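You operate a simulated robot arm through the tools that you are given. There is no shell and no other tool. Be economical: measure what you need, move in short steps, check, and stop when the job is done.

You run a simulated two-armed robot. Do the job below in one go: nothing can be reset, and whatever is moved stays where it is left.

TASK
Pick up the tall glass from the top of the hair bench with one hand, pass it to the other hand and put it on the top of the black table. Set down upright: tall glass.
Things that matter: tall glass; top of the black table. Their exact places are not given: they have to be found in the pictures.

It is judged by the outcome, as a careful person would: the job done as asked, and still so three seconds after it is handed in. It fails if anything else is knocked over, pushed out of place, dropped, spilled or broken.

THE ROBOT
Two 6-joint arms with two-finger parallel grippers on one trunk, on a base that drives. Base frame: it is fixed to the floor where the robot stands at the start and does not move with it; the origin is under the middle of the robot, x ahead of it, y to its left, z up. Lengths are in m, angles in rad, forces in N, time in s.
The left shoulder is at the start at [0.06, 0.187, 1.122], the right one opposite. With the tool pointing down near the work surface each hand reaches from about 0.26 to 0.62 m from the robot's upright axis, wherever it stands, measured 20 degrees to its own side. Places, roughly: top of the black table [-1.4, -1.9, 0.8]. Payload 1.57 kg a hand.
The TCP of each hand is the grasp point between the finger pads, 0.03 m short of the fingertips. In the tool frame z runs along the fingers and y along their closing line. Largest opening 0.11 m; finger width 0.024, thickness 0.012; the body of the gripper, 0.048 by 0.112 m, starts 0.078 m behind the TCP.
Orientation is told as [roll, pitch, yaw] about the base's x, y, z axes, in that order, counted from this pose: with the fingers straight down and closing along the base's y, the tool's x points along the base's -x, its y along +y and its z along -z.

THE INTERFACE
- The arms move only by the tool move_arm. It takes "left_increments", "right_increments" or both (then of equal length, played together; a hand with none holds still); each is a list of rows, each an object (a shift or turn left out is 0, a gripper value left out holds the last) with "jaw": the gripper command, from -1 (shut) to 1 (fully open), values between in proportion; "translation": the shift along the tool's x, y, z in m, a list of three; "delta_rot": the turn, a rotation vector about the tool's x, y, z in rad, a list of three. In form: [{"jaw": jaw, "translation": [x, y, z], "delta_rot": [ax, ay, az]}, ...]. A call has 1 to 12 rows; each row is the pose to reach, as a shift and turn from the pose commanded when the call began, along the tool's axes at that moment. A row lasts 0.2 s, in which the tool goes at most 0.05 m and 0.15 rad; a call with a longer step from one row to the next is refused whole, and so is a gripper value outside its range. A pose out of reach is approached as far as the arm can. The call stops where the force on the tool passes 40 N (or 10 N more than at its start, if that is more) or the arm is blocked; 0.2 s more then pass. The fingers move at their own pace (about 0.153 m/s each) and stop on an object; they squeeze with about 40 N. The grip force told is the motor's: it shows also when the fingers shut on nothing. Time passes only in rows, and 0.2 s behind the last, so rows that repeat a pose let the fingers close. It gives the time, the measured TCP pose, the force on the tool (base axes), the opening and the grip force at its end, in the units of the frame above (readings bear some noise), with the torque about the TCP (base axes, N m) and any sound that the robot's microphone picked up.
- Cameras (640 x 400 px; columns grow to the right, rows downward): "scene" is now at [0.0013, -0.0331, 1.6572]; the picture's right is [-0.47, -0.88, 0.00], its down [-0.72, 0.38, -0.58] and it looks along [0.51, -0.27, -0.81] (base axes); focal length 289 px, centre (320, 200). "left" rides on the left gripper at [0.07, -0.016, -0.141] in its tool frame; the picture's right is [0.23, 0.97, 0.00], its down [-0.86, 0.20, -0.48] and it looks along [-0.47, 0.11, 0.88] (tool axes); focal length 222 px, centre (320, 200). "right" rides on the right gripper at [0.07, 0.016, -0.141] in its tool frame; the picture's right is [-0.23, 0.97, 0.00], its down [-0.86, -0.20, -0.48] and it looks along [-0.47, -0.11, 0.88] (tool axes); focal length 222 px, centre (320, 200).
- capture(camera): a new picture of that camera. The clock stands still meanwhile.
- raise_lower(by): slides the trunk up (or, below 0, down) by that many m; the arms and the scene camera ride with it, the base frame stays. It gives what a move gives, with no picture.
- base_move(legs): drives the robot by 1 to 6 legs, each [ahead, left, turn to the left] in m, m and rad, along the robot's own axes; the way and the turn of a leg run together, so that a leg with both is an arc; at most 1.5 m and 3.142 rad a leg. The arms and the cameras ride along, it lands a little off, and it stops where it bumps. It gives what a move gives.
- aim_head(pan, tilt): turns the head with the scene camera to pan (to the left, within 1.501 rad either way) and tilt (down, from -0.506 to 1.204), counted from straight ahead of the robot. It gives what a move gives.
- pixel_to_xyz(camera, pixels): for up to 12 pixels [column, row] of the newest picture of that camera ("zoom" is the newest enlarged one), the place [x, y, z] in the base frame of the surface seen there, good to about 0.002 m. The clock stands still meanwhile.
- enlarge(camera, box): a new picture of the part [left, top, right, bottom] of that camera's present view, enlarged. The clock stands still meanwhile.
- hand_in(): hands the job in; it is judged then, once.

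Keep the steps short. Do not move on a guess: measure, check each grasp and each placing, and mend mistakes. In all there are 80 turns and 58 pictures (those below and enlarged ones count). Leave the grippers open and the arms clear of the work at the hand-in unless told otherwise, and finish with a single line.

The tools are called after "Call:" as name(argument=value, ...) on one line, values as JSON. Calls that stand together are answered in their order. move_arm: Moves the arms, as the interface text tells. Its arguments: {"type":"object","properties":{"left_increments":{"type":"array","items":{"type":"object","properties":{"jaw":{"type":"number"},"translation":{"type":"array","items":{"type":"number"}},"delta_rot":{"type":"array","items":{"type":"number"}}}}},"right_increments":{"type":"array","items":{"type":"object","properties":{"jaw":{"type":"number"},"translation":{"type":"array","items":{"type":"number"}},"delta_rot":{"type":"array","items":{"type":"number"}}}}}},"required":[]} The other tools are called the same way: raise_lower (by) slides the trunk up or down; base_move (legs) drives the base; aim_head (pan, tilt) turns the head that bears the scene camera; capture (camera) takes a picture; pixel_to_xyz (camera, pixels) gives the place of the surface under pixels of a picture; enlarge (camera, box) takes an enlarged picture of a part of a camera's view; hand_in () hands the job in.

At the start:

```text
t: 0.0
left_tool_pos: [0.4053, -0.0165, 1.0921]
left_ee_rot: [-0.001, 0.0, 0.0]
left_ft_force: [-0.6, 0.2, -0.1]
left_torque: [-0.02, -0.02, -0.02]
left_gripper_width: 0.1098
left_finger_force: 0.1
right_tool_pos: [0.3419, -0.3202, 1.1563]
right_ee_rot: [0.0, 0.0, 0.0]
right_ft_force: [0.2, -0.4, -0.5]
right_torque: [0.0, 0.01, 0.02]
right_gripper_width: 0.1099
right_finger_force: 0.0
trunk travel left (down, up): [-0.75, 0.24]
robot x, y, heading: [-0.0019, 0.0003, 0.006]
head pan, tilt: [-0.485, 0.951]
```

scene: 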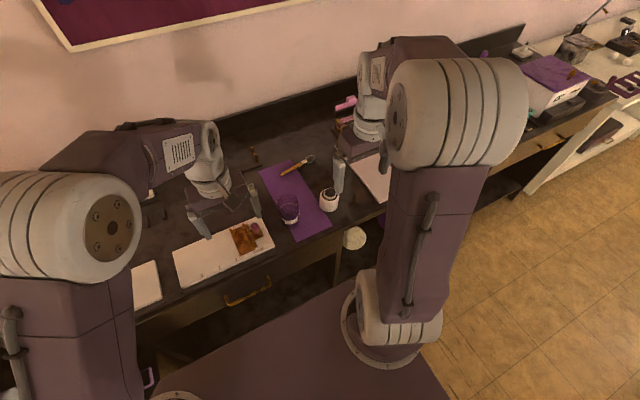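
right: 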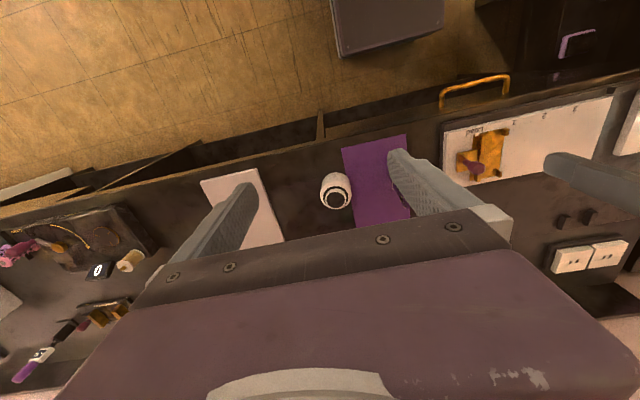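
left: 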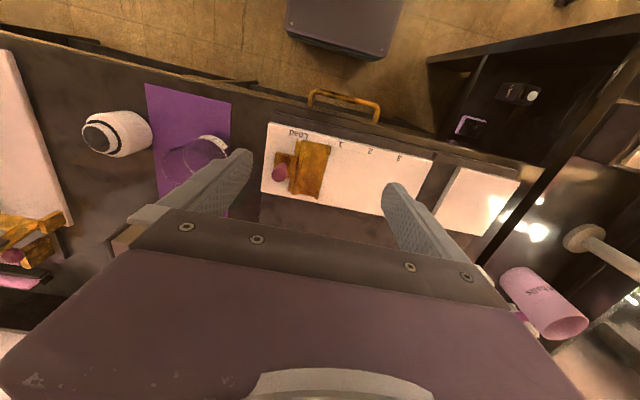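

I see a purple see-through object near scene (288,208) and a white jar at (328,200). I'll enlarge there to find which one is the tall glass.

Call:
enlarge(camera="scene", box=[220, 130, 380, 260])

Call:
enlarge(camera="left", box=[60, 60, 260, 230])

```text
3.08 times, centred on (300, 195) of scene
```

zoom: 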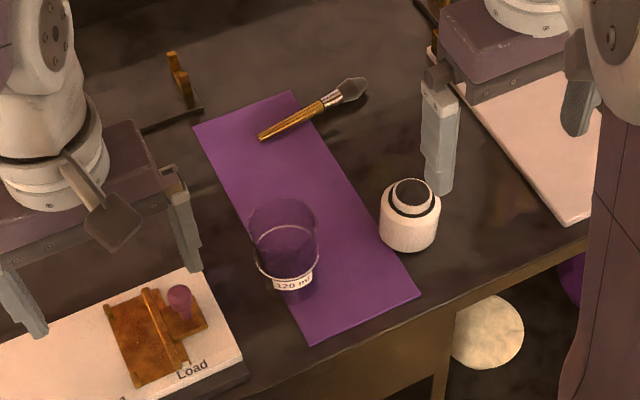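

```text
2.35 times, centred on (160, 145) of left
```

zoom: 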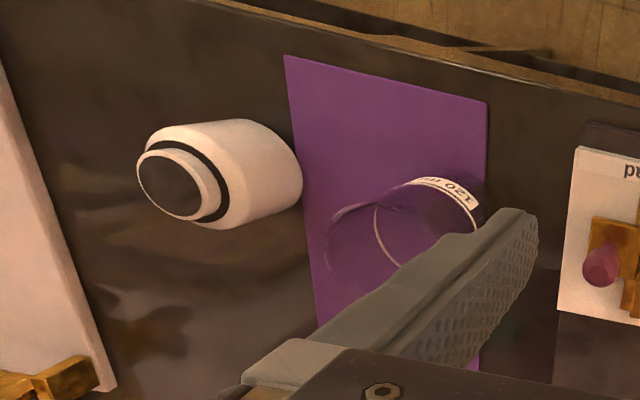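

The glass is see-through with a "120 ml" band, at the left of the white jar. I'll measure its band, rim and the mat around it.

Call:
pixel_to_xyz(camera="scene", pixels=[[288, 196], [278, 203], [298, 203], [291, 221], [288, 208], [290, 227], [305, 225], [328, 200], [328, 212], [245, 235], [268, 230], [300, 184]])

Call:
pixel_to_xyz(camera="zoom", pixels=[[450, 185], [404, 190], [410, 215], [480, 225], [350, 230], [332, 220], [178, 185], [220, 150], [440, 195]])

```text
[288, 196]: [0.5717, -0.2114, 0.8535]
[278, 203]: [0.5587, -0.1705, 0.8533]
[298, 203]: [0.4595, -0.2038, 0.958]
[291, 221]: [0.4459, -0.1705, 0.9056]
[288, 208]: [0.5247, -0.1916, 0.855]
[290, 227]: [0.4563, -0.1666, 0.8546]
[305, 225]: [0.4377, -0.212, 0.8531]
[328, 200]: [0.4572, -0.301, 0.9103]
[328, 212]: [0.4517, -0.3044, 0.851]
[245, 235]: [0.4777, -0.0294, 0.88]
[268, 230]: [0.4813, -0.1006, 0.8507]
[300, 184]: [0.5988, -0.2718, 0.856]
```

```text
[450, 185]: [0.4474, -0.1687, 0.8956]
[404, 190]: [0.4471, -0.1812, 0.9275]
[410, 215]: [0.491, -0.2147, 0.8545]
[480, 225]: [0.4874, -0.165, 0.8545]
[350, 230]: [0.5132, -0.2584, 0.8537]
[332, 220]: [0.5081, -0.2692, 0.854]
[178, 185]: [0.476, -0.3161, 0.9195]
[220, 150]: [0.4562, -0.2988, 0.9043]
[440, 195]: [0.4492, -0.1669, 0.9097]
```

The glass is about 0.06 across, centred near (0.475, -0.18), with its rim near z 0.96. The white jar at (0.475, -0.305) stands to its right. The left hand is in the way, so I'll move it up and to the left first.

Call:
move_arm(left_increments=[{"translation": [0, 0, -0.045]}, {"translation": [0, 0, -0.08]}, {"translation": [0, 0.045, -0.08]}, {"translation": [0, 0.09, -0.08]}, {"translation": [0, 0.135, -0.08]}, {"translation": [0, 0.18, -0.08]}])

Call:
move_arm(right_increments=[{"translation": [-0.03, 0.03, 0]}, {"translation": [-0.06, 0.06, 0]}, {"translation": [-0.06, 0.1, 0]}, {"translation": [-0.06, 0.14, 0]}, {"translation": [-0.06, 0.14, 0]}])

Call:
capture(camera="right")

Call:
capture(camera="scene")

```text
t: 1.4
left_tool_pos: [0.4067, 0.1643, 1.1735]
left_ee_rot: [-0.001, 0.0, -0.001]
left_ft_force: [-0.1, 1.3, 0.2]
left_torque: [-0.03, -0.01, -0.02]
left_gripper_width: 0.1096
left_finger_force: 0.1
right_tool_pos: [0.3406, -0.3185, 1.1561]
right_ee_rot: [-0.004, 0.001, 0.001]
right_ft_force: [-0.2, 0.4, 0.2]
right_torque: [-0.05, -0.01, 0.01]
right_gripper_width: 0.1101
right_finger_force: 0.0
trunk travel left (down, up): [-0.75, 0.24]
robot x, y, heading: [-0.0005, 0.0034, 0.003]
head pan, tilt: [-0.485, 0.951]
```

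```text
t: 2.6
left_tool_pos: [0.4075, 0.1618, 1.1732]
left_ee_rot: [0.001, 0.0, -0.001]
left_ft_force: [0.4, 0.2, 0.1]
left_torque: [-0.02, 0.01, 0.0]
left_gripper_width: 0.1101
left_finger_force: 0.1
right_tool_pos: [0.4022, -0.1812, 1.1542]
right_ee_rot: [0.0, 0.001, 0.001]
right_ft_force: [0.2, 0.1, -0.1]
right_torque: [-0.01, 0.02, -0.01]
right_gripper_width: 0.1103
right_finger_force: 0.0
trunk travel left (down, up): [-0.75, 0.24]
robot x, y, heading: [-0.0015, -0.0007, 0.001]
head pan, tilt: [-0.485, 0.951]
```

```text
52 pictures are left
```

right: 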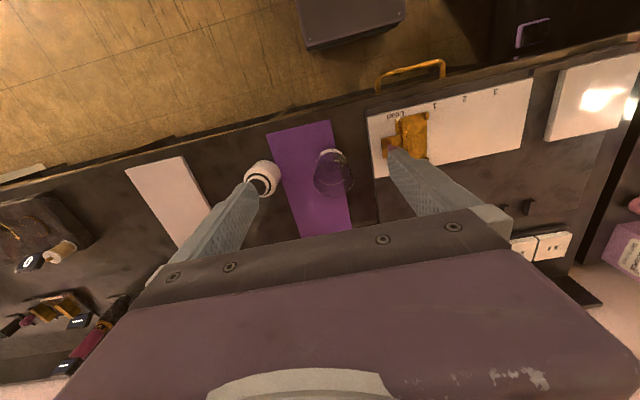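

```text
51 pictures are left
```

scene: 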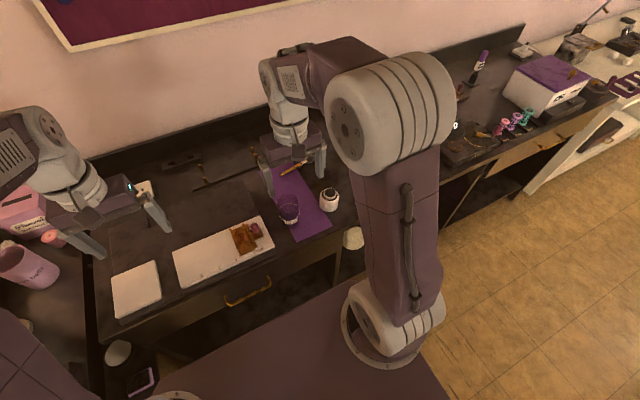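

The glass now shows at about (333,172) in the right camera. I'll zoom in on it.

Call:
enlarge(camera="right", box=[285, 130, 381, 220])

```text
4.44 times, centred on (333, 175) of right
```

zoom: 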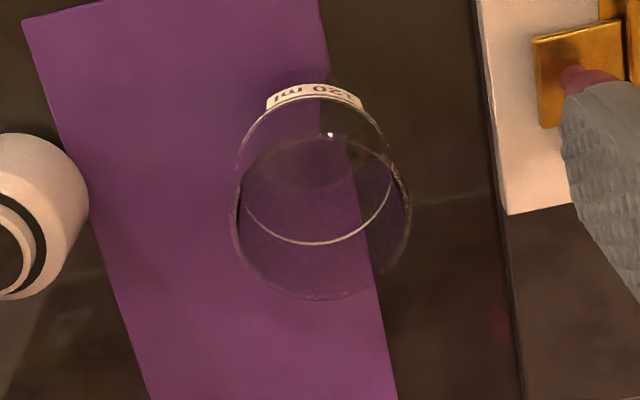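

Call:
pixel_to_xyz(camera="zoom", pixels=[[231, 215], [233, 225], [410, 215], [407, 235], [320, 298], [315, 96], [350, 97], [320, 138], [310, 243], [285, 295], [385, 150], [255, 120]])

```text
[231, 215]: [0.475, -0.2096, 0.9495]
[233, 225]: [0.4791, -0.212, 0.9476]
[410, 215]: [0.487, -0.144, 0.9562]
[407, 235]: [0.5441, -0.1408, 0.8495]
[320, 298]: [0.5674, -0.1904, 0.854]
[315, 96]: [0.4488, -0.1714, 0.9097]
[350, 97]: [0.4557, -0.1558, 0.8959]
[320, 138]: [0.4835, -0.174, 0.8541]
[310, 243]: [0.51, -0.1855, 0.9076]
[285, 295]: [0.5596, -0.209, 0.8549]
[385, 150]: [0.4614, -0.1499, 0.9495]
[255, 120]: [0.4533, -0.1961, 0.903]
```

From the band (front 0.449, back 0.510) and the rim edges, the glass is centred at (0.480, -0.178). Its rim is at z about 0.957 with a diameter of about 0.068. I'll move the right hand over it and down to z 1.02, then check.

Call:
move_arm(right_increments=[{"jaw": 0.75, "translation": [-0.04, 0.003, 0]}, {"translation": [-0.078, 0.003, 0]}, {"translation": [-0.078, 0.003, 0.045]}, {"translation": [-0.078, 0.003, 0.09]}, {"translation": [-0.078, 0.003, 0.125]}, {"translation": [-0.078, 0.003, 0.125]}])

Call:
enlarge(camera="right", box=[180, 60, 500, 260])

Call:
enlarge(camera="scene", box=[220, 130, 380, 260])

```text
t: 4.0
left_tool_pos: [0.4056, 0.1614, 1.1727]
left_ee_rot: [0.0, 0.0, 0.0]
left_ft_force: [0.3, 0.0, 0.1]
left_torque: [-0.01, 0.01, 0.0]
left_gripper_width: 0.11
left_finger_force: 0.0
right_tool_pos: [0.4783, -0.1764, 1.0303]
right_ee_rot: [-0.001, 0.0, -0.001]
right_ft_force: [0.7, 0.5, -0.4]
right_torque: [0.05, 0.0, -0.01]
right_gripper_width: 0.0963
right_finger_force: 0.1
trunk travel left (down, up): [-0.75, 0.24]
robot x, y, heading: [-0.0007, 0.0, -0.0]
head pan, tilt: [-0.485, 0.951]
```

```text
2.00 times, centred on (340, 160) of right
```

zoom: 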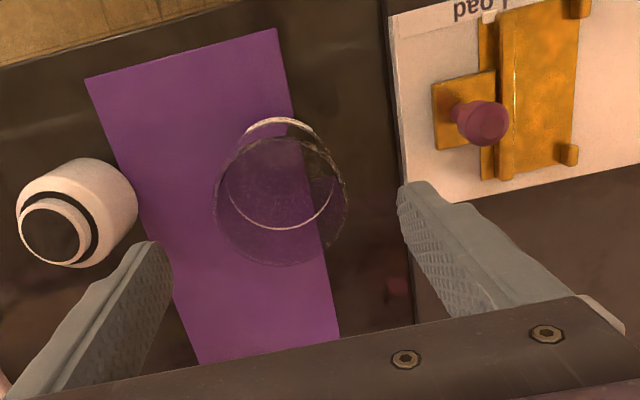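

```text
3.08 times, centred on (300, 195) of scene
```

zoom: 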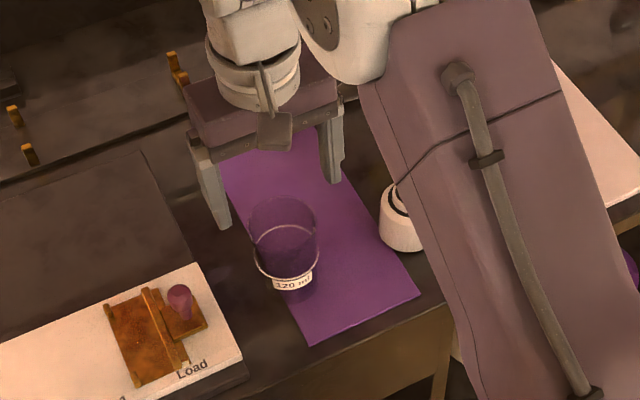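

The hand is lined up, with the glass between the fingers and the jar clear of them. I'll lower to z 0.943 with the jaws still open.

Call:
move_arm(right_increments=[{"translation": [0, -0.001, 0.03]}, {"translation": [-0.001, -0.001, 0.06]}, {"translation": [-0.001, -0.001, 0.087]}, {"translation": [-0.001, -0.001, 0.087]}])

Call:
enlarge(camera="right", box=[180, 60, 500, 260])

Call:
enlarge(camera="scene", box=[220, 130, 380, 260])

```text
t: 5.0
left_tool_pos: [0.4055, 0.1613, 1.1728]
left_ee_rot: [0.0, 0.0, -0.001]
left_ft_force: [0.4, -0.5, -0.3]
left_torque: [0.01, 0.0, 0.01]
left_gripper_width: 0.1102
left_finger_force: 0.0
right_tool_pos: [0.481, -0.1789, 0.9435]
right_ee_rot: [0.0, 0.001, 0.0]
right_ft_force: [-0.5, -0.9, -0.8]
right_torque: [-0.01, 0.0, 0.01]
right_gripper_width: 0.096
right_finger_force: 0.0
trunk travel left (down, up): [-0.75, 0.24]
robot x, y, heading: [-0.0044, 0.0002, 0.006]
head pan, tilt: [-0.485, 0.951]
```

```text
2.00 times, centred on (340, 160) of right
```

zoom: 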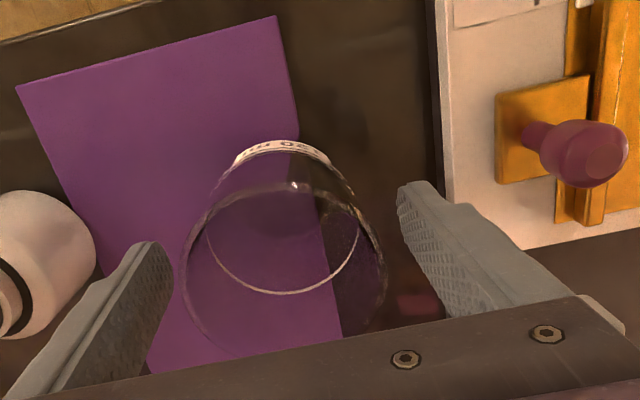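

```text
3.08 times, centred on (300, 195) of scene
```

zoom: 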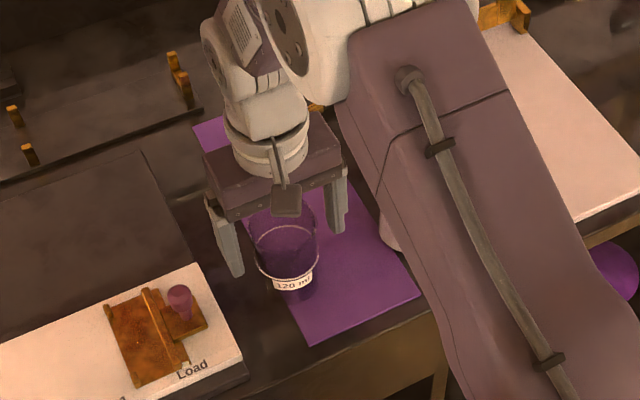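

The fingers straddle the glass and nothing is touching. I'll close gently, to a command a little under the glass's width.

Call:
move_arm(right_increments=[{"jaw": 0.4}, {"jaw": 0.25}, {"jaw": 0.1}, {"jaw": 0.1}, {"jaw": 0.1}])

```text
t: 6.2
left_tool_pos: [0.4077, 0.1621, 1.1729]
left_ee_rot: [-0.001, 0.002, -0.001]
left_ft_force: [0.3, -0.3, -0.4]
left_torque: [-0.01, -0.01, 0.01]
left_gripper_width: 0.1101
left_finger_force: 0.2
right_tool_pos: [0.4802, -0.1781, 0.9437]
right_ee_rot: [0.001, 0.0, 0.0]
right_ft_force: [-0.4, 0.6, -0.4]
right_torque: [0.05, -0.06, 0.03]
right_gripper_width: 0.0661
right_finger_force: 40.1
trunk travel left (down, up): [-0.75, 0.24]
robot x, y, heading: [-0.0004, -0.0016, 0.004]
head pan, tilt: [-0.485, 0.951]
```

It grips at 0.066 wide with 40 N. I'll lift it a little and check.

Call:
move_arm(right_increments=[{"jaw": 0.0, "translation": [0, 0, -0.02]}, {"translation": [0, 0, -0.04]}, {"translation": [0, 0, -0.08]}, {"translation": [0, 0, -0.12]}, {"translation": [0, 0, -0.12]}])

Call:
enlarge(camera="right", box=[180, 60, 500, 260])

Call:
capture(camera="scene")

```text
t: 7.4
left_tool_pos: [0.4083, 0.1615, 1.1722]
left_ee_rot: [0.0, 0.001, 0.001]
left_ft_force: [-0.1, 0.0, -0.5]
left_torque: [0.01, -0.02, 0.02]
left_gripper_width: 0.1101
left_finger_force: 0.1
right_tool_pos: [0.4808, -0.1784, 1.062]
right_ee_rot: [0.0, 0.001, -0.001]
right_ft_force: [0.7, -0.2, -1.8]
right_torque: [0.0, 0.0, 0.0]
right_gripper_width: 0.0659
right_finger_force: 39.9
trunk travel left (down, up): [-0.75, 0.24]
robot x, y, heading: [-0.0007, 0.0012, 0.001]
head pan, tilt: [-0.485, 0.951]
```

```text
2.00 times, centred on (340, 160) of right
```

zoom: 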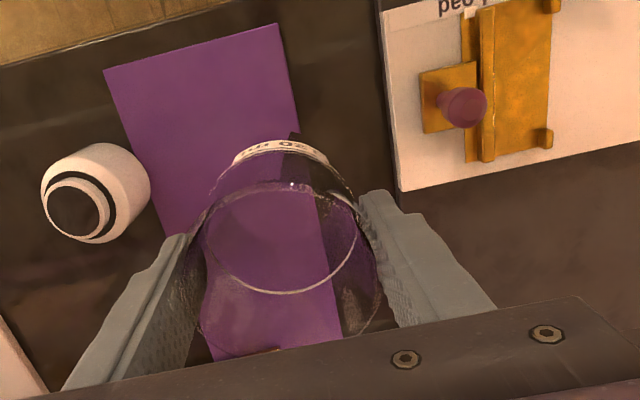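

```text
44 pictures are left
```

scene: 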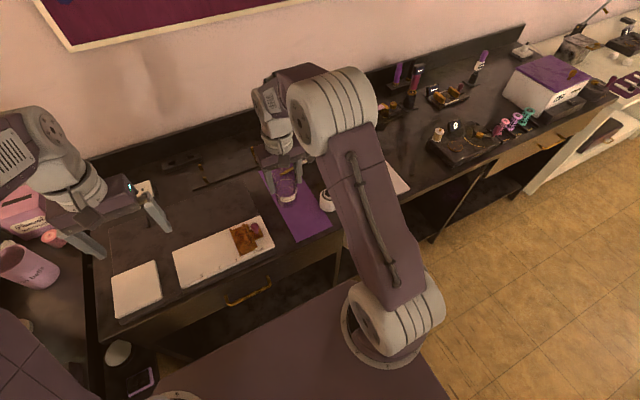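

The glass is held and clear, at about 1.5 N. The right TCP sits about 0.09 above the glass's bottom, so the lower half is free for the left hand. I'll bring the right hand to the middle and turn the left hand by 90 degrees, to come in from the left side lower on the glass.

Call:
move_arm(left_increments=[{"delta_rot": [0, 0, 0.143]}, {"delta_rot": [0, 0, 0.286]}, {"delta_rot": [0, 0, 0.429]}, {"delta_rot": [0, 0, 0.572]}, {"delta_rot": [0, 0, 0.715]}, {"delta_rot": [0, 0, 0.858]}, {"delta_rot": [0, 0, 1.0]}, {"delta_rot": [0, 0, 1.143]}, {"delta_rot": [0, 0, 1.286]}, {"delta_rot": [0, 0, 1.429]}, {"delta_rot": [0, 0, 1.571]}, {"delta_rot": [0, 0, 1.571]}], right_increments=[{"translation": [0, 0, -0.03]}, {"translation": [0, 0, -0.06]}, {"translation": [0, 0, -0.1]}, {"translation": [0.01, 0.01, -0.1]}, {"translation": [0.02, 0.02, -0.1]}, {"translation": [0.03, 0.035, -0.1]}, {"translation": [0.04, 0.05, -0.1]}, {"translation": [0.05, 0.06, -0.1]}, {"translation": [0.06, 0.07, -0.1]}, {"translation": [0.06, 0.07, -0.1]}, {"translation": [0.06, 0.07, -0.1]}, {"translation": [0.06, 0.07, -0.1]}])

Call:
move_arm(left_increments=[{"delta_rot": [0, 0.131, 0], "translation": [0, 0, -0.01]}, {"delta_rot": [0, 0.262, 0], "translation": [0, 0, -0.02]}, {"delta_rot": [0, 0.393, 0], "translation": [0, 0, -0.03]}, {"delta_rot": [0, 0.524, 0], "translation": [0, 0, -0.03]}, {"delta_rot": [0, 0.655, 0], "translation": [0, 0, -0.03]}, {"delta_rot": [0, 0.786, 0], "translation": [0, 0, -0.03]}, {"delta_rot": [0, 0.917, 0], "translation": [0, 0, -0.03]}, {"delta_rot": [0, 1.047, 0], "translation": [0, 0, -0.03]}, {"delta_rot": [0, 1.047, 0], "translation": [0, 0, -0.03]}])

Call:
capture(camera="scene")

```text
t: 10.0
left_tool_pos: [0.4066, 0.165, 1.1715]
left_ee_rot: [0.001, 0.0, -1.572]
left_ft_force: [-0.9, 1.0, -0.2]
left_torque: [0.02, -0.01, 0.01]
left_gripper_width: 0.1099
left_finger_force: 0.0
right_tool_pos: [0.4225, -0.1078, 1.165]
right_ee_rot: [-0.001, 0.0, -0.002]
right_ft_force: [0.1, 0.5, -1.7]
right_torque: [0.02, 0.01, -0.01]
right_gripper_width: 0.0659
right_finger_force: 39.7
trunk travel left (down, up): [-0.75, 0.24]
robot x, y, heading: [0.001, 0.0026, 0.0]
head pan, tilt: [-0.485, 0.951]
```

```text
t: 12.2
left_tool_pos: [0.4074, 0.1643, 1.2024]
left_ee_rot: [0.007, 1.046, -1.564]
left_ft_force: [0.2, 0.5, -0.1]
left_torque: [0.0, 0.0, 0.03]
left_gripper_width: 0.1101
left_finger_force: 0.1
right_tool_pos: [0.4219, -0.1102, 1.1623]
right_ee_rot: [-0.001, 0.004, -0.002]
right_ft_force: [2.6, -4.3, -0.4]
right_torque: [0.6, 0.41, -0.07]
right_gripper_width: 0.0658
right_finger_force: 40.5
trunk travel left (down, up): [-0.75, 0.24]
robot x, y, heading: [0.0001, -0.0004, -0.003]
head pan, tilt: [-0.485, 0.951]
stopped in row 9 (right hand): the force on the tool passed its limit (the readings are from after the stop); the commanded pose is now the measured one
```

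```text
43 pictures are left
```

scene: 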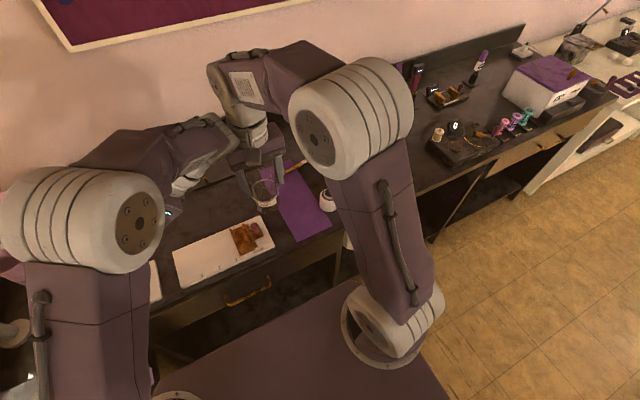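

The left hand turned the wrong way. It points +y, and its wrist touched the right hand. The glass is still held. I'll turn the left hand back to straight down.

Call:
move_arm(left_increments=[{"delta_rot": [0, -0.14, 0]}, {"delta_rot": [0, -0.28, 0]}, {"delta_rot": [0, -0.42, 0]}, {"delta_rot": [0, -0.56, 0]}, {"delta_rot": [0, -0.7, 0]}, {"delta_rot": [0, -0.84, 0]}, {"delta_rot": [0, -0.98, 0]}, {"delta_rot": [0, -1.047, 0]}, {"delta_rot": [0, -1.047, 0]}])

Call:
enlarge(camera="right", box=[180, 60, 500, 260])

```text
t: 14.2
left_tool_pos: [0.4077, 0.1627, 1.202]
left_ee_rot: [0.003, -0.003, -1.569]
left_ft_force: [-0.4, 0.4, -0.3]
left_torque: [0.02, 0.03, 0.0]
left_gripper_width: 0.1099
left_finger_force: 0.1
right_tool_pos: [0.422, -0.1096, 1.1624]
right_ee_rot: [-0.003, 0.005, -0.003]
right_ft_force: [-0.4, -0.1, -2.3]
right_torque: [-0.01, -0.04, 0.04]
right_gripper_width: 0.0657
right_finger_force: 40.2
trunk travel left (down, up): [-0.75, 0.24]
robot x, y, heading: [0.0007, -0.0028, -0.003]
head pan, tilt: [-0.485, 0.951]
```

```text
2.00 times, centred on (340, 160) of right
```

zoom: 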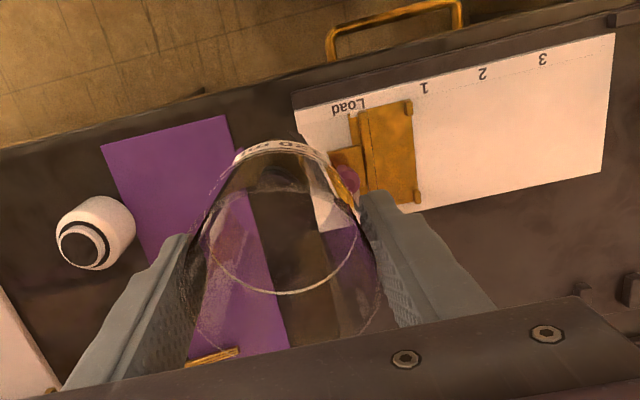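

The glass hasn't shifted in the grip. Now I'll tilt the left hand the right way, pointing toward -y.

Call:
move_arm(left_increments=[{"delta_rot": [0, -0.14, 0]}, {"delta_rot": [0, -0.28, 0]}, {"delta_rot": [0, -0.42, 0]}, {"delta_rot": [0, -0.56, 0]}, {"delta_rot": [0, -0.7, 0]}, {"delta_rot": [0, -0.84, 0]}, {"delta_rot": [0, -0.98, 0]}, {"delta_rot": [0, -1.047, 0]}, {"delta_rot": [0, -1.047, 0]}])

Call:
capture(camera="scene")

Call:
capture(camera="left")

```text
t: 16.2
left_tool_pos: [0.4072, 0.1634, 1.2032]
left_ee_rot: [0.007, -1.048, -1.575]
left_ft_force: [-0.1, -0.5, 0.4]
left_torque: [0.01, -0.04, -0.02]
left_gripper_width: 0.1101
left_finger_force: 0.1
right_tool_pos: [0.4201, -0.1109, 1.1627]
right_ee_rot: [-0.003, 0.004, -0.002]
right_ft_force: [-0.6, -0.1, -1.3]
right_torque: [-0.02, -0.01, -0.01]
right_gripper_width: 0.0658
right_finger_force: 40.2
trunk travel left (down, up): [-0.75, 0.24]
robot x, y, heading: [0.002, -0.0049, 0.004]
head pan, tilt: [-0.485, 0.951]
```

```text
41 pictures are left
```

scene: 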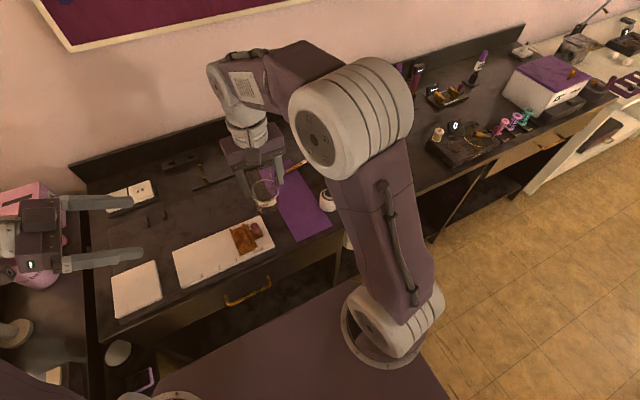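

```text
40 pictures are left
```

left: 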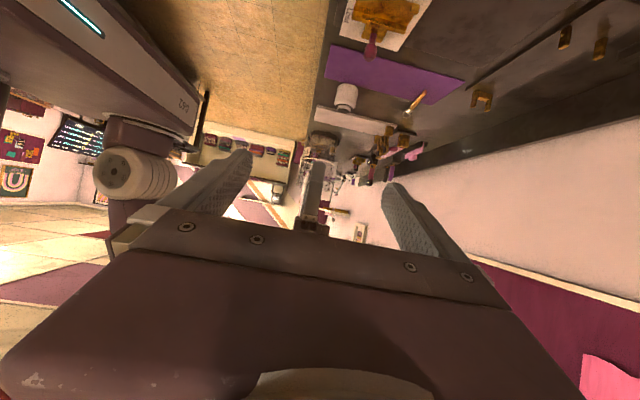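

Both hands are posed well. The glass's bottom should be near z 1.073 and its axis at (0.421, -0.110). I'll bring the left hand onto the approach line, stopping 0.13 short, and check.

Call:
move_arm(left_increments=[{"translation": [-0.02, 0.007, 0.035]}, {"translation": [-0.04, 0.014, 0.07]}, {"translation": [-0.049, 0.014, 0.11]}, {"translation": [-0.049, 0.014, 0.15]}, {"translation": [-0.049, 0.014, 0.15]}])

Call:
capture(camera="left")

Call:
enlarge(camera="scene", box=[140, 110, 332, 230])

```text
t: 17.4
left_tool_pos: [0.4228, 0.0108, 1.1712]
left_ee_rot: [0.006, -1.049, -1.576]
left_ft_force: [0.9, 0.4, -0.4]
left_torque: [-0.01, -0.01, -0.03]
left_gripper_width: 0.1097
left_finger_force: 0.1
right_tool_pos: [0.4223, -0.1108, 1.1633]
right_ee_rot: [-0.002, 0.004, -0.002]
right_ft_force: [-0.1, 0.2, -1.1]
right_torque: [-0.03, -0.01, -0.03]
right_gripper_width: 0.0657
right_finger_force: 40.1
trunk travel left (down, up): [-0.75, 0.24]
robot x, y, heading: [-0.0054, -0.0005, -0.001]
head pan, tilt: [-0.485, 0.951]
```

```text
39 pictures are left
```

left: 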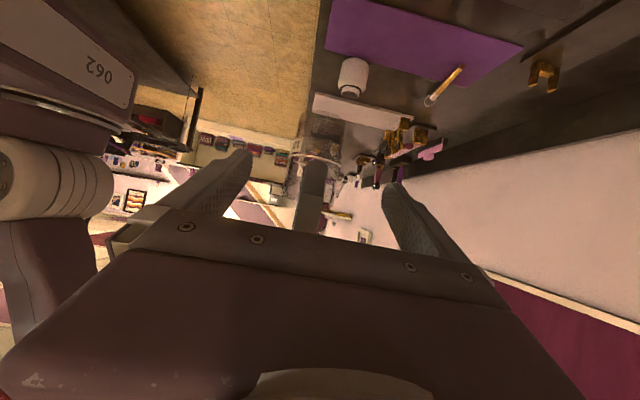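

```text
3.33 times, centred on (236, 170) of scene
```

zoom: 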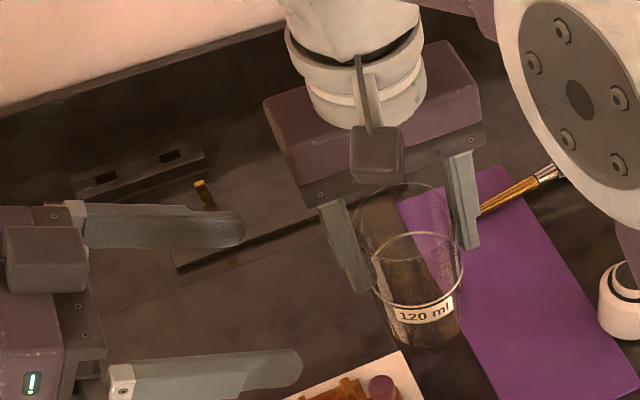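

There's a small block on top of the left gripper at zoom (45,260). I'll measure it and the glass, so I can check clearances before closing in.

Call:
pixel_to_xyz(camera="zoom", pixels=[[45, 240], [80, 240], [45, 280], [92, 225], [80, 310], [425, 312], [430, 345], [405, 190], [372, 265], [463, 255], [375, 170], [340, 260]])

```text
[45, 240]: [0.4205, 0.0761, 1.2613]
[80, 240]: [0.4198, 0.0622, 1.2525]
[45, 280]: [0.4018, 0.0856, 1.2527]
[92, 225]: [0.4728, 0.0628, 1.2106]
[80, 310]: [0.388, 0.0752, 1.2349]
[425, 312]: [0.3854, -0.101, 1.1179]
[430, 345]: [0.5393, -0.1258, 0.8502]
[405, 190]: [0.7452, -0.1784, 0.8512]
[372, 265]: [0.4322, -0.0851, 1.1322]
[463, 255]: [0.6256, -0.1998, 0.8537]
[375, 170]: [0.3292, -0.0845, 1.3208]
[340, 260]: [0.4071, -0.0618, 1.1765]
```

The block sits 0.05 ahead of my plan. If I stop the left TCP at y -0.100 it keeps about 1.2 cm from the right finger, and the pads still cover the glass's sides. I'll move in that far.

Call:
move_arm(left_increments=[{"translation": [0.002, -0.001, 0.03]}, {"translation": [0.002, -0.002, 0.06]}, {"translation": [0.002, -0.002, 0.09]}, {"translation": [0.002, -0.002, 0.11]}, {"translation": [0.002, -0.002, 0.13]}, {"translation": [0.002, -0.002, 0.13]}])

Call:
enlarge(camera="scene", box=[140, 110, 332, 230])

Call:
capture(camera="left")

```text
t: 18.8
left_tool_pos: [0.4203, -0.1007, 1.1033]
left_ee_rot: [0.007, -1.05, -1.576]
left_ft_force: [-0.8, 0.3, 0.7]
left_torque: [0.0, 0.0, 0.0]
left_gripper_width: 0.1099
left_finger_force: 0.2
right_tool_pos: [0.4219, -0.1105, 1.1635]
right_ee_rot: [-0.003, 0.003, -0.001]
right_ft_force: [-0.3, -0.4, -1.6]
right_torque: [-0.02, -0.01, -0.03]
right_gripper_width: 0.0659
right_finger_force: 39.9
trunk travel left (down, up): [-0.75, 0.24]
robot x, y, heading: [-0.0006, -0.0012, 0.004]
head pan, tilt: [-0.485, 0.951]
```

```text
3.33 times, centred on (236, 170) of scene
```

zoom: 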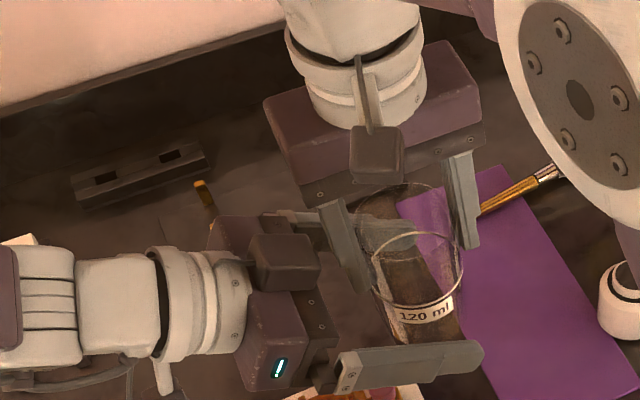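

```text
36 pictures are left
```

left: 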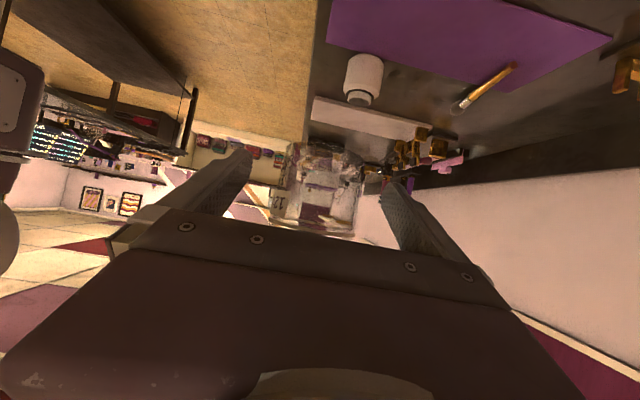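

The glass is between the left fingers at left picture (320,190), clear of the right fingers. I'll close the left fingers.

Call:
move_arm(left_increments=[{"jaw": 0.6}, {"jaw": 0.3}, {"jaw": 0.15}, {"jaw": 0.0}, {"jaw": -0.1}, {"jaw": -0.1}, {"jaw": -0.1}])

Call:
enlarge(camera="scene", box=[140, 110, 332, 230])

```text
t: 20.4
left_tool_pos: [0.4212, -0.1, 1.1033]
left_ee_rot: [0.008, -1.048, -1.575]
left_ft_force: [4.7, -1.0, -0.2]
left_torque: [0.1, 0.81, -0.15]
left_gripper_width: 0.0606
left_finger_force: 40.1
right_tool_pos: [0.4209, -0.1105, 1.1636]
right_ee_rot: [-0.005, 0.003, -0.003]
right_ft_force: [-4.7, 0.3, -0.4]
right_torque: [0.02, -0.52, 0.22]
right_gripper_width: 0.0658
right_finger_force: 40.2
trunk travel left (down, up): [-0.75, 0.24]
robot x, y, heading: [-0.0014, -0.0021, 0.002]
head pan, tilt: [-0.485, 0.951]
```

```text
3.33 times, centred on (236, 170) of scene
```

zoom: 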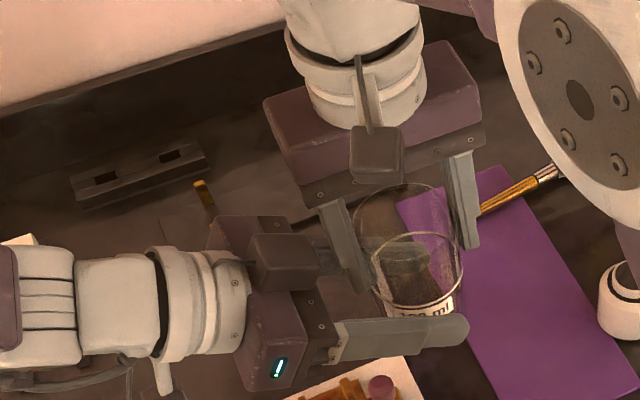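

Both hands hold the glass, the left at 0.0606 wide and 40 N. I'll open the right hand only a little, because the block on the left gripper is close, and see whether the left keeps hold.

Call:
move_arm(right_increments=[{"jaw": 0.25}, {"jaw": 0.32}, {"jaw": 0.4}, {"jaw": 0.4}, {"jaw": 0.4}])

Call:
enlarge(camera="scene", box=[140, 110, 332, 230])

Call:
enlarge(camera="right", box=[180, 60, 500, 260])

```text
t: 21.6
left_tool_pos: [0.4206, -0.1006, 1.1036]
left_ee_rot: [0.006, -1.047, -1.576]
left_ft_force: [0.8, 0.3, -0.2]
left_torque: [0.02, 0.01, 0.01]
left_gripper_width: 0.0604
left_finger_force: 39.6
right_tool_pos: [0.4211, -0.1099, 1.162]
right_ee_rot: [-0.004, 0.003, -0.001]
right_ft_force: [0.4, -0.4, 0.3]
right_torque: [-0.01, 0.03, -0.01]
right_gripper_width: 0.0771
right_finger_force: 0.1
trunk travel left (down, up): [-0.75, 0.24]
robot x, y, heading: [0.0006, 0.001, 0.003]
head pan, tilt: [-0.485, 0.951]
```

```text
3.33 times, centred on (236, 170) of scene
```

zoom: 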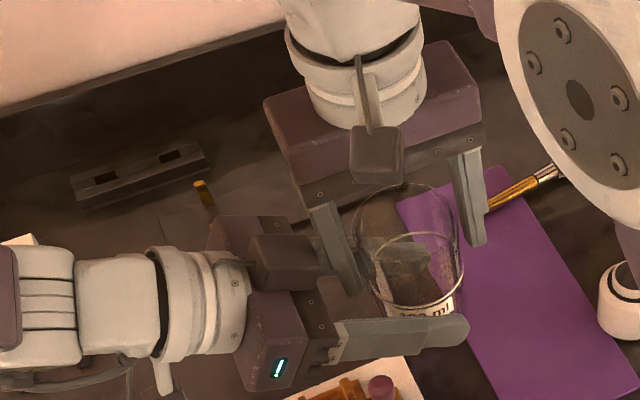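

```text
2.00 times, centred on (340, 160) of right
```

zoom: 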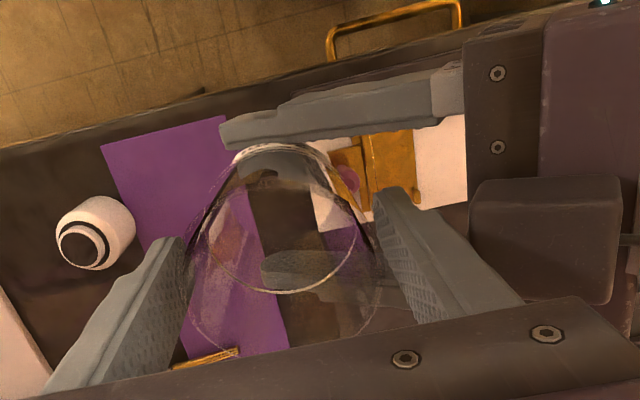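

The left hand holds it alone and it hasn't moved. I'll lift the right hand straight up off the glass.

Call:
move_arm(right_increments=[{"translation": [0, 0, -0.02]}, {"translation": [0, 0, -0.05]}, {"translation": [0, 0, -0.09]}, {"translation": [0, 0, -0.12]}, {"translation": [0, -0.04, -0.12]}, {"translation": [0, -0.09, -0.12]}, {"translation": [0, -0.14, -0.12]}, {"translation": [0.03, -0.18, -0.1]}, {"translation": [0.06, -0.22, -0.08]}, {"translation": [0.06, -0.22, -0.08]}])

Call:
capture(camera="scene")

```text
refused: row 8 steps farther than a row can; nothing moved
```

```text
32 pictures are left
```

scene: 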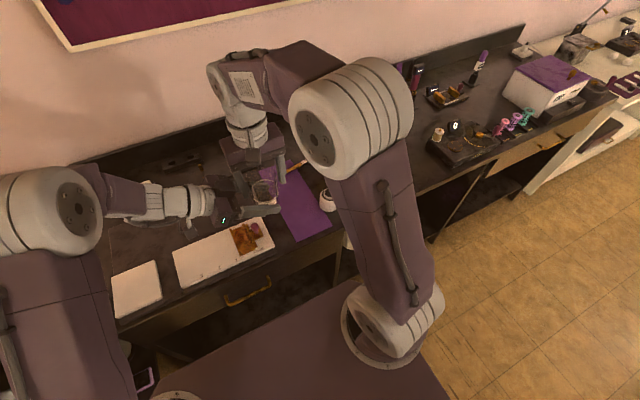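

That call was refused because one row stepped too far. I'll send the same path in shorter steps.

Call:
move_arm(right_increments=[{"translation": [0, 0, -0.02]}, {"translation": [0, 0, -0.05]}, {"translation": [0, 0, -0.085]}, {"translation": [0, 0, -0.12]}, {"translation": [0, -0.04, -0.12]}, {"translation": [0, -0.08, -0.12]}, {"translation": [0, -0.12, -0.12]}, {"translation": [0.02, -0.15, -0.1]}, {"translation": [0.04, -0.18, -0.08]}, {"translation": [0.04, -0.18, -0.08]}])

Call:
aim_head(pan=-1.5, tilt=0.45)

Call:
capture(camera="scene")

```text
t: 23.8
left_tool_pos: [0.4217, -0.1005, 1.1032]
left_ee_rot: [0.005, -1.05, -1.572]
left_ft_force: [0.5, 0.0, 0.4]
left_torque: [-0.01, 0.03, -0.02]
left_gripper_width: 0.0603
left_finger_force: 40.5
right_tool_pos: [0.3821, -0.2897, 1.2442]
right_ee_rot: [-0.003, 0.002, -0.003]
right_ft_force: [-0.4, 0.0, 0.3]
right_torque: [-0.02, 0.0, -0.02]
right_gripper_width: 0.0768
right_finger_force: 0.1
trunk travel left (down, up): [-0.75, 0.24]
robot x, y, heading: [0.0002, 0.0014, -0.003]
head pan, tilt: [-0.485, 0.951]
```

```text
t: 25.0
left_tool_pos: [0.421, -0.0994, 1.1041]
left_ee_rot: [0.007, -1.047, -1.576]
left_ft_force: [-0.1, -0.5, 0.8]
left_torque: [0.0, 0.0, 0.01]
left_gripper_width: 0.0604
left_finger_force: 39.8
right_tool_pos: [0.3816, -0.2908, 1.244]
right_ee_rot: [-0.005, 0.004, -0.002]
right_ft_force: [-0.6, 0.0, 0.3]
right_torque: [-0.01, 0.02, 0.03]
right_gripper_width: 0.0769
right_finger_force: 0.0
trunk travel left (down, up): [-0.75, 0.24]
robot x, y, heading: [-0.0018, -0.0017, -0.003]
head pan, tilt: [-1.499, 0.45]
```

```text
31 pictures are left
```

scene: 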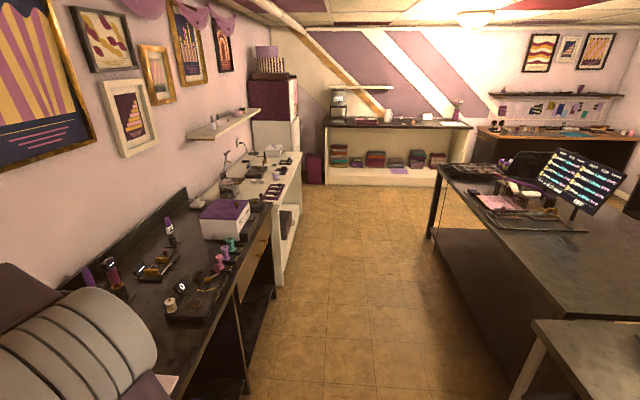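

Looking toward -y, there's a large dark table at (540,230) with a monitor on it, and another at (590,350) closer by. I'll measure both and the floor between.

Call:
pixel_to_xyz(camera="scene", pixels=[[590, 250], [560, 300], [440, 172], [540, 318], [590, 345], [630, 370], [500, 225], [620, 305], [430, 300], [600, 220], [250, 240], [370, 350]])

```text
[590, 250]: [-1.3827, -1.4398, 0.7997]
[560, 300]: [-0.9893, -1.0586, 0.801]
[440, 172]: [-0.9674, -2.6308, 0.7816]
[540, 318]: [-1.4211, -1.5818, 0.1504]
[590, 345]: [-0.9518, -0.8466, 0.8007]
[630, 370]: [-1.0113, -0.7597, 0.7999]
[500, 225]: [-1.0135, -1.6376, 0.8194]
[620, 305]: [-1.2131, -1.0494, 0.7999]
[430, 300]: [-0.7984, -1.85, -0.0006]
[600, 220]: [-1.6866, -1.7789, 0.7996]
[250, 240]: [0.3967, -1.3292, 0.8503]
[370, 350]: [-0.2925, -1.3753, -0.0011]
```

The black table's top is at z 0.80. Its near edge is at x about -0.93 and its near end at y about -1.05. The stretch around (-1.05, -1.25) is bare, and the things on it start near y -1.6. I'll back away from the bench first, measure the monitor and look again.

Call:
pixel_to_xyz(camera="scene", pixels=[[545, 160], [585, 200], [620, 180], [490, 205], [560, 225], [455, 190], [520, 265], [625, 340], [530, 345], [545, 328], [525, 180], [480, 250]])

Call:
base_move(legs=[[-0.4, 0, 0]])

Call:
capture(camera="scene")

```text
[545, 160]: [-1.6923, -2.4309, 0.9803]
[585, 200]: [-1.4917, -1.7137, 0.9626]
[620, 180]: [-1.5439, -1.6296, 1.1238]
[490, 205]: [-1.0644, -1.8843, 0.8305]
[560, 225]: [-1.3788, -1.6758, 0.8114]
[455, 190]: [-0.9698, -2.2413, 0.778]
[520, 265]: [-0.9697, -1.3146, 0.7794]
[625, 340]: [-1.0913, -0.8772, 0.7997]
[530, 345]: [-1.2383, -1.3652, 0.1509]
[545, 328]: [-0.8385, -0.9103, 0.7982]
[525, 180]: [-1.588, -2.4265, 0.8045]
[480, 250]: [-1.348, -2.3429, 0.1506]
```

```text
t: 27.5
left_tool_pos: [0.0209, -0.0999, 1.1033]
left_ee_rot: [0.006, -1.048, -1.568]
left_ft_force: [-0.4, -0.3, 0.0]
left_torque: [0.03, -0.02, 0.02]
left_gripper_width: 0.0606
left_finger_force: 39.7
right_tool_pos: [-0.016, -0.2903, 1.2421]
right_ee_rot: [-0.004, 0.004, 0.003]
right_ft_force: [0.7, -0.4, -0.9]
right_torque: [0.0, 0.05, -0.02]
right_gripper_width: 0.077
right_finger_force: 0.1
trunk travel left (down, up): [-0.75, 0.24]
robot x, y, heading: [-0.4023, 0.0008, 0.007]
head pan, tilt: [-1.499, 0.45]
```

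```text
30 pictures are left
```

scene: 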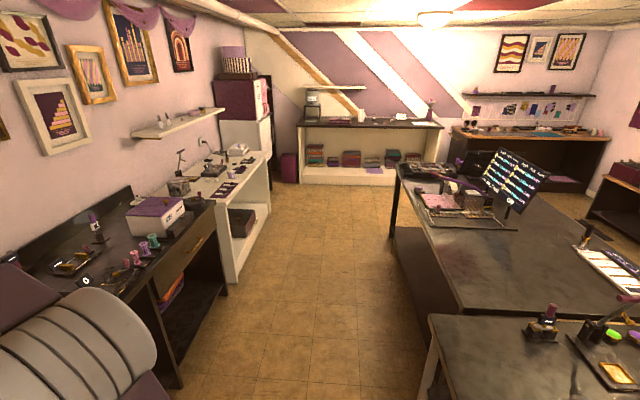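

The way along the aisle is clear, and the robot has about 0.44 m behind it. I'll strafe right to y about -1.3, still facing the bench side.

Call:
base_move(legs=[[0.05, -0.65, 0], [0, -0.65, 0]])

Call:
aim_head(pan=-1.5, tilt=0.6)

Call:
capture(camera="scene")

```text
t: 34.4
left_tool_pos: [0.0828, -1.4084, 1.1045]
left_ee_rot: [0.007, -1.05, -1.563]
left_ft_force: [-0.4, -0.5, -0.3]
left_torque: [0.0, -0.01, 0.01]
left_gripper_width: 0.0605
left_finger_force: 40.0
right_tool_pos: [0.0458, -1.5982, 1.2442]
right_ee_rot: [-0.003, 0.003, 0.011]
right_ft_force: [0.2, 0.0, 0.0]
right_torque: [0.02, 0.01, -0.02]
right_gripper_width: 0.077
right_finger_force: 0.1
trunk travel left (down, up): [-0.75, 0.24]
robot x, y, heading: [-0.3424, -1.3138, 0.014]
head pan, tilt: [-1.499, 0.45]
```

```text
t: 35.1
left_tool_pos: [0.0826, -1.4096, 1.1024]
left_ee_rot: [0.007, -1.048, -1.564]
left_ft_force: [-0.5, 0.0, 0.5]
left_torque: [0.04, -0.02, 0.0]
left_gripper_width: 0.0602
left_finger_force: 40.7
right_tool_pos: [0.0454, -1.6007, 1.2436]
right_ee_rot: [-0.003, 0.003, 0.008]
right_ft_force: [-0.3, -1.1, -0.7]
right_torque: [0.02, -0.02, -0.03]
right_gripper_width: 0.0772
right_finger_force: 0.0
trunk travel left (down, up): [-0.75, 0.24]
robot x, y, heading: [-0.337, -1.3108, 0.01]
head pan, tilt: [-1.499, 0.6]
```

```text
29 pictures are left
```

scene: 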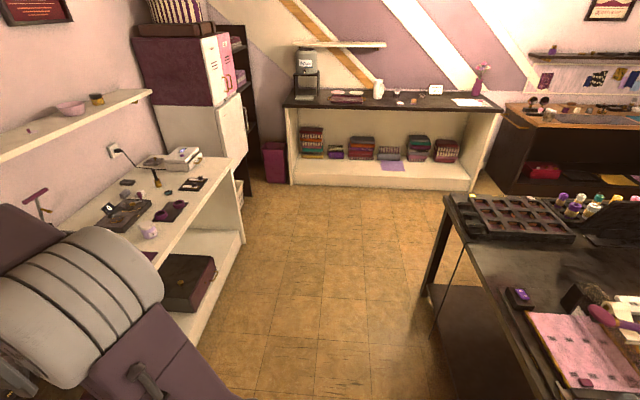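

There's room around the robot, so I'll turn right to face the table.

Call:
base_move(legs=[[0, 0, -1.576], [0, 0, -1.576]])

Call:
aim_head(pan=0, tilt=0.7)

Call:
capture(camera="scene")

```text
t: 43.2
left_tool_pos: [-0.7589, -1.2067, 1.1034]
left_ee_rot: [0.006, -1.049, 1.551]
left_ft_force: [-0.1, 0.0, -0.4]
left_torque: [0.0, 0.0, 0.01]
left_gripper_width: 0.0603
left_finger_force: 40.0
right_tool_pos: [-0.7161, -1.0169, 1.2437]
right_ee_rot: [-0.003, 0.003, 3.126]
right_ft_force: [-1.0, -0.5, 0.4]
right_torque: [0.0, -0.01, -0.01]
right_gripper_width: 0.077
right_finger_force: 0.0
trunk travel left (down, up): [-0.75, 0.24]
robot x, y, heading: [-0.3395, -1.3125, 3.124]
head pan, tilt: [-1.499, 0.6]
```

```text
t: 44.8
left_tool_pos: [-0.7578, -1.2067, 1.1034]
left_ee_rot: [0.007, -1.048, 1.552]
left_ft_force: [0.9, -0.4, 0.3]
left_torque: [-0.02, 0.0, 0.01]
left_gripper_width: 0.0602
left_finger_force: 40.2
right_tool_pos: [-0.7165, -1.0169, 1.2441]
right_ee_rot: [-0.003, 0.003, 3.125]
right_ft_force: [0.3, 0.3, -0.6]
right_torque: [-0.01, 0.0, 0.05]
right_gripper_width: 0.077
right_finger_force: 0.0
trunk travel left (down, up): [-0.75, 0.24]
robot x, y, heading: [-0.3338, -1.3126, 3.13]
head pan, tilt: [0.0, 0.7]
```

```text
28 pictures are left
```

scene: 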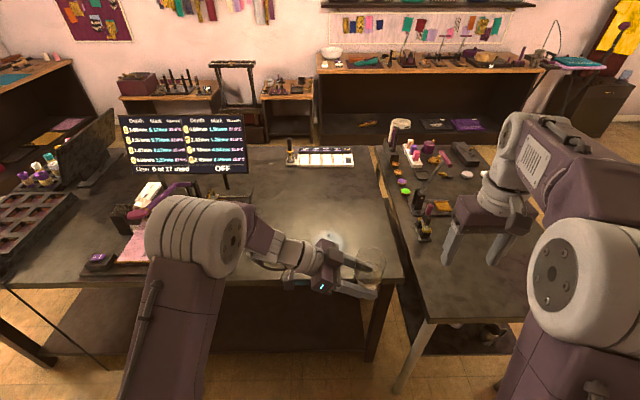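

I'm now facing the black table. Its bare area is around (300,220), and the neighbouring table begins past the gap at column 390. I'll measure the edges and the free area.

Call:
pixel_to_xyz(camera="scene", pixels=[[300, 215], [340, 215], [270, 190], [400, 275], [300, 283], [385, 200], [245, 165], [150, 262], [305, 245], [375, 262], [115, 262], [365, 290]])

```text
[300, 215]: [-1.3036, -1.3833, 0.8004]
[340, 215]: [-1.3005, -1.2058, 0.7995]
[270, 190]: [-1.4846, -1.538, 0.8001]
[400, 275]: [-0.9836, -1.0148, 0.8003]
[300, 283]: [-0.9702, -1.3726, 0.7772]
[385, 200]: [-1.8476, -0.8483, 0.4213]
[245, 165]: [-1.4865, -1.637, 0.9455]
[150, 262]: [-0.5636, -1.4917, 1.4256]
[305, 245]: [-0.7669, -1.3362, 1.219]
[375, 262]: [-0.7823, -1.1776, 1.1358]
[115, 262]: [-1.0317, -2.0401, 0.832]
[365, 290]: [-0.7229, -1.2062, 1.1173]
```

The table's front edge is at x about -0.965 and its end at y about -1.0. Bare top runs around (-1.12, -1.2). I'll drive ahead 0.24, which leaves the same gap as at the bench, and check.

Call:
base_move(legs=[[0.24, 0, 0.01]])

Call:
move_arm(left_increments=[{"translation": [0, 0.03, 0]}, {"translation": [0, 0.06, 0]}, {"translation": [0, 0.09, 0]}, {"translation": [0, 0.12, 0]}, {"translation": [0, 0.12, 0]}])

Call:
aim_head(pan=0, tilt=0.85)

Call:
capture(camera="scene")

```text
t: 46.6
left_tool_pos: [-1.0056, -1.2079, 1.1041]
left_ee_rot: [0.008, -1.047, 1.561]
left_ft_force: [0.2, -0.9, -1.4]
left_torque: [-0.01, 0.01, 0.04]
left_gripper_width: 0.0601
left_finger_force: 39.3
right_tool_pos: [-0.9647, -1.0187, 1.2442]
right_ee_rot: [-0.004, 0.001, 3.134]
right_ft_force: [0.3, 0.6, 0.2]
right_torque: [0.01, 0.01, -0.02]
right_gripper_width: 0.0772
right_finger_force: 0.1
trunk travel left (down, up): [-0.75, 0.24]
robot x, y, heading: [-0.5849, -1.3104, 3.139]
head pan, tilt: [0.0, 0.7]
```

```text
t: 47.9
left_tool_pos: [-1.1254, -1.209, 1.1047]
left_ee_rot: [0.007, -1.047, 1.563]
left_ft_force: [0.0, 0.1, -1.9]
left_torque: [-0.04, 0.01, 0.01]
left_gripper_width: 0.0601
left_finger_force: 40.6
right_tool_pos: [-0.9644, -1.0182, 1.2438]
right_ee_rot: [-0.004, 0.004, 3.135]
right_ft_force: [-0.7, 0.0, -0.3]
right_torque: [0.02, 0.01, 0.0]
right_gripper_width: 0.077
right_finger_force: 0.1
trunk travel left (down, up): [-0.75, 0.24]
robot x, y, heading: [-0.5847, -1.3115, 3.14]
head pan, tilt: [0.0, 0.7]
```

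```text
t: 48.5
left_tool_pos: [-1.1262, -1.2093, 1.1048]
left_ee_rot: [0.006, -1.047, 1.562]
left_ft_force: [0.6, 0.2, -1.9]
left_torque: [-0.04, 0.0, -0.02]
left_gripper_width: 0.0603
left_finger_force: 40.6
right_tool_pos: [-0.9651, -1.0185, 1.2425]
right_ee_rot: [-0.003, 0.003, 3.133]
right_ft_force: [0.3, -0.5, -0.6]
right_torque: [0.0, 0.01, -0.04]
right_gripper_width: 0.0768
right_finger_force: 0.1
trunk travel left (down, up): [-0.75, 0.24]
robot x, y, heading: [-0.586, -1.3122, 3.138]
head pan, tilt: [0.0, 0.85]
```

```text
27 pictures are left
```

scene: 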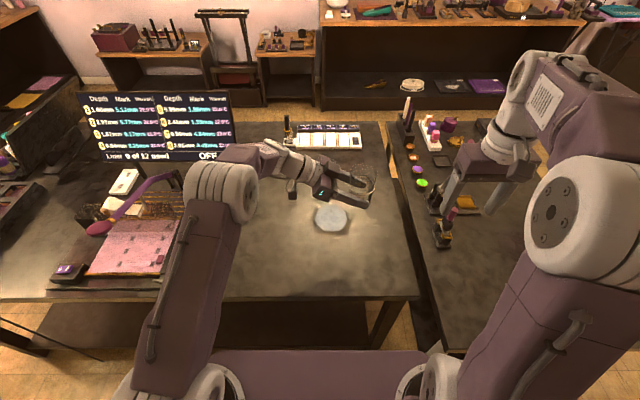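

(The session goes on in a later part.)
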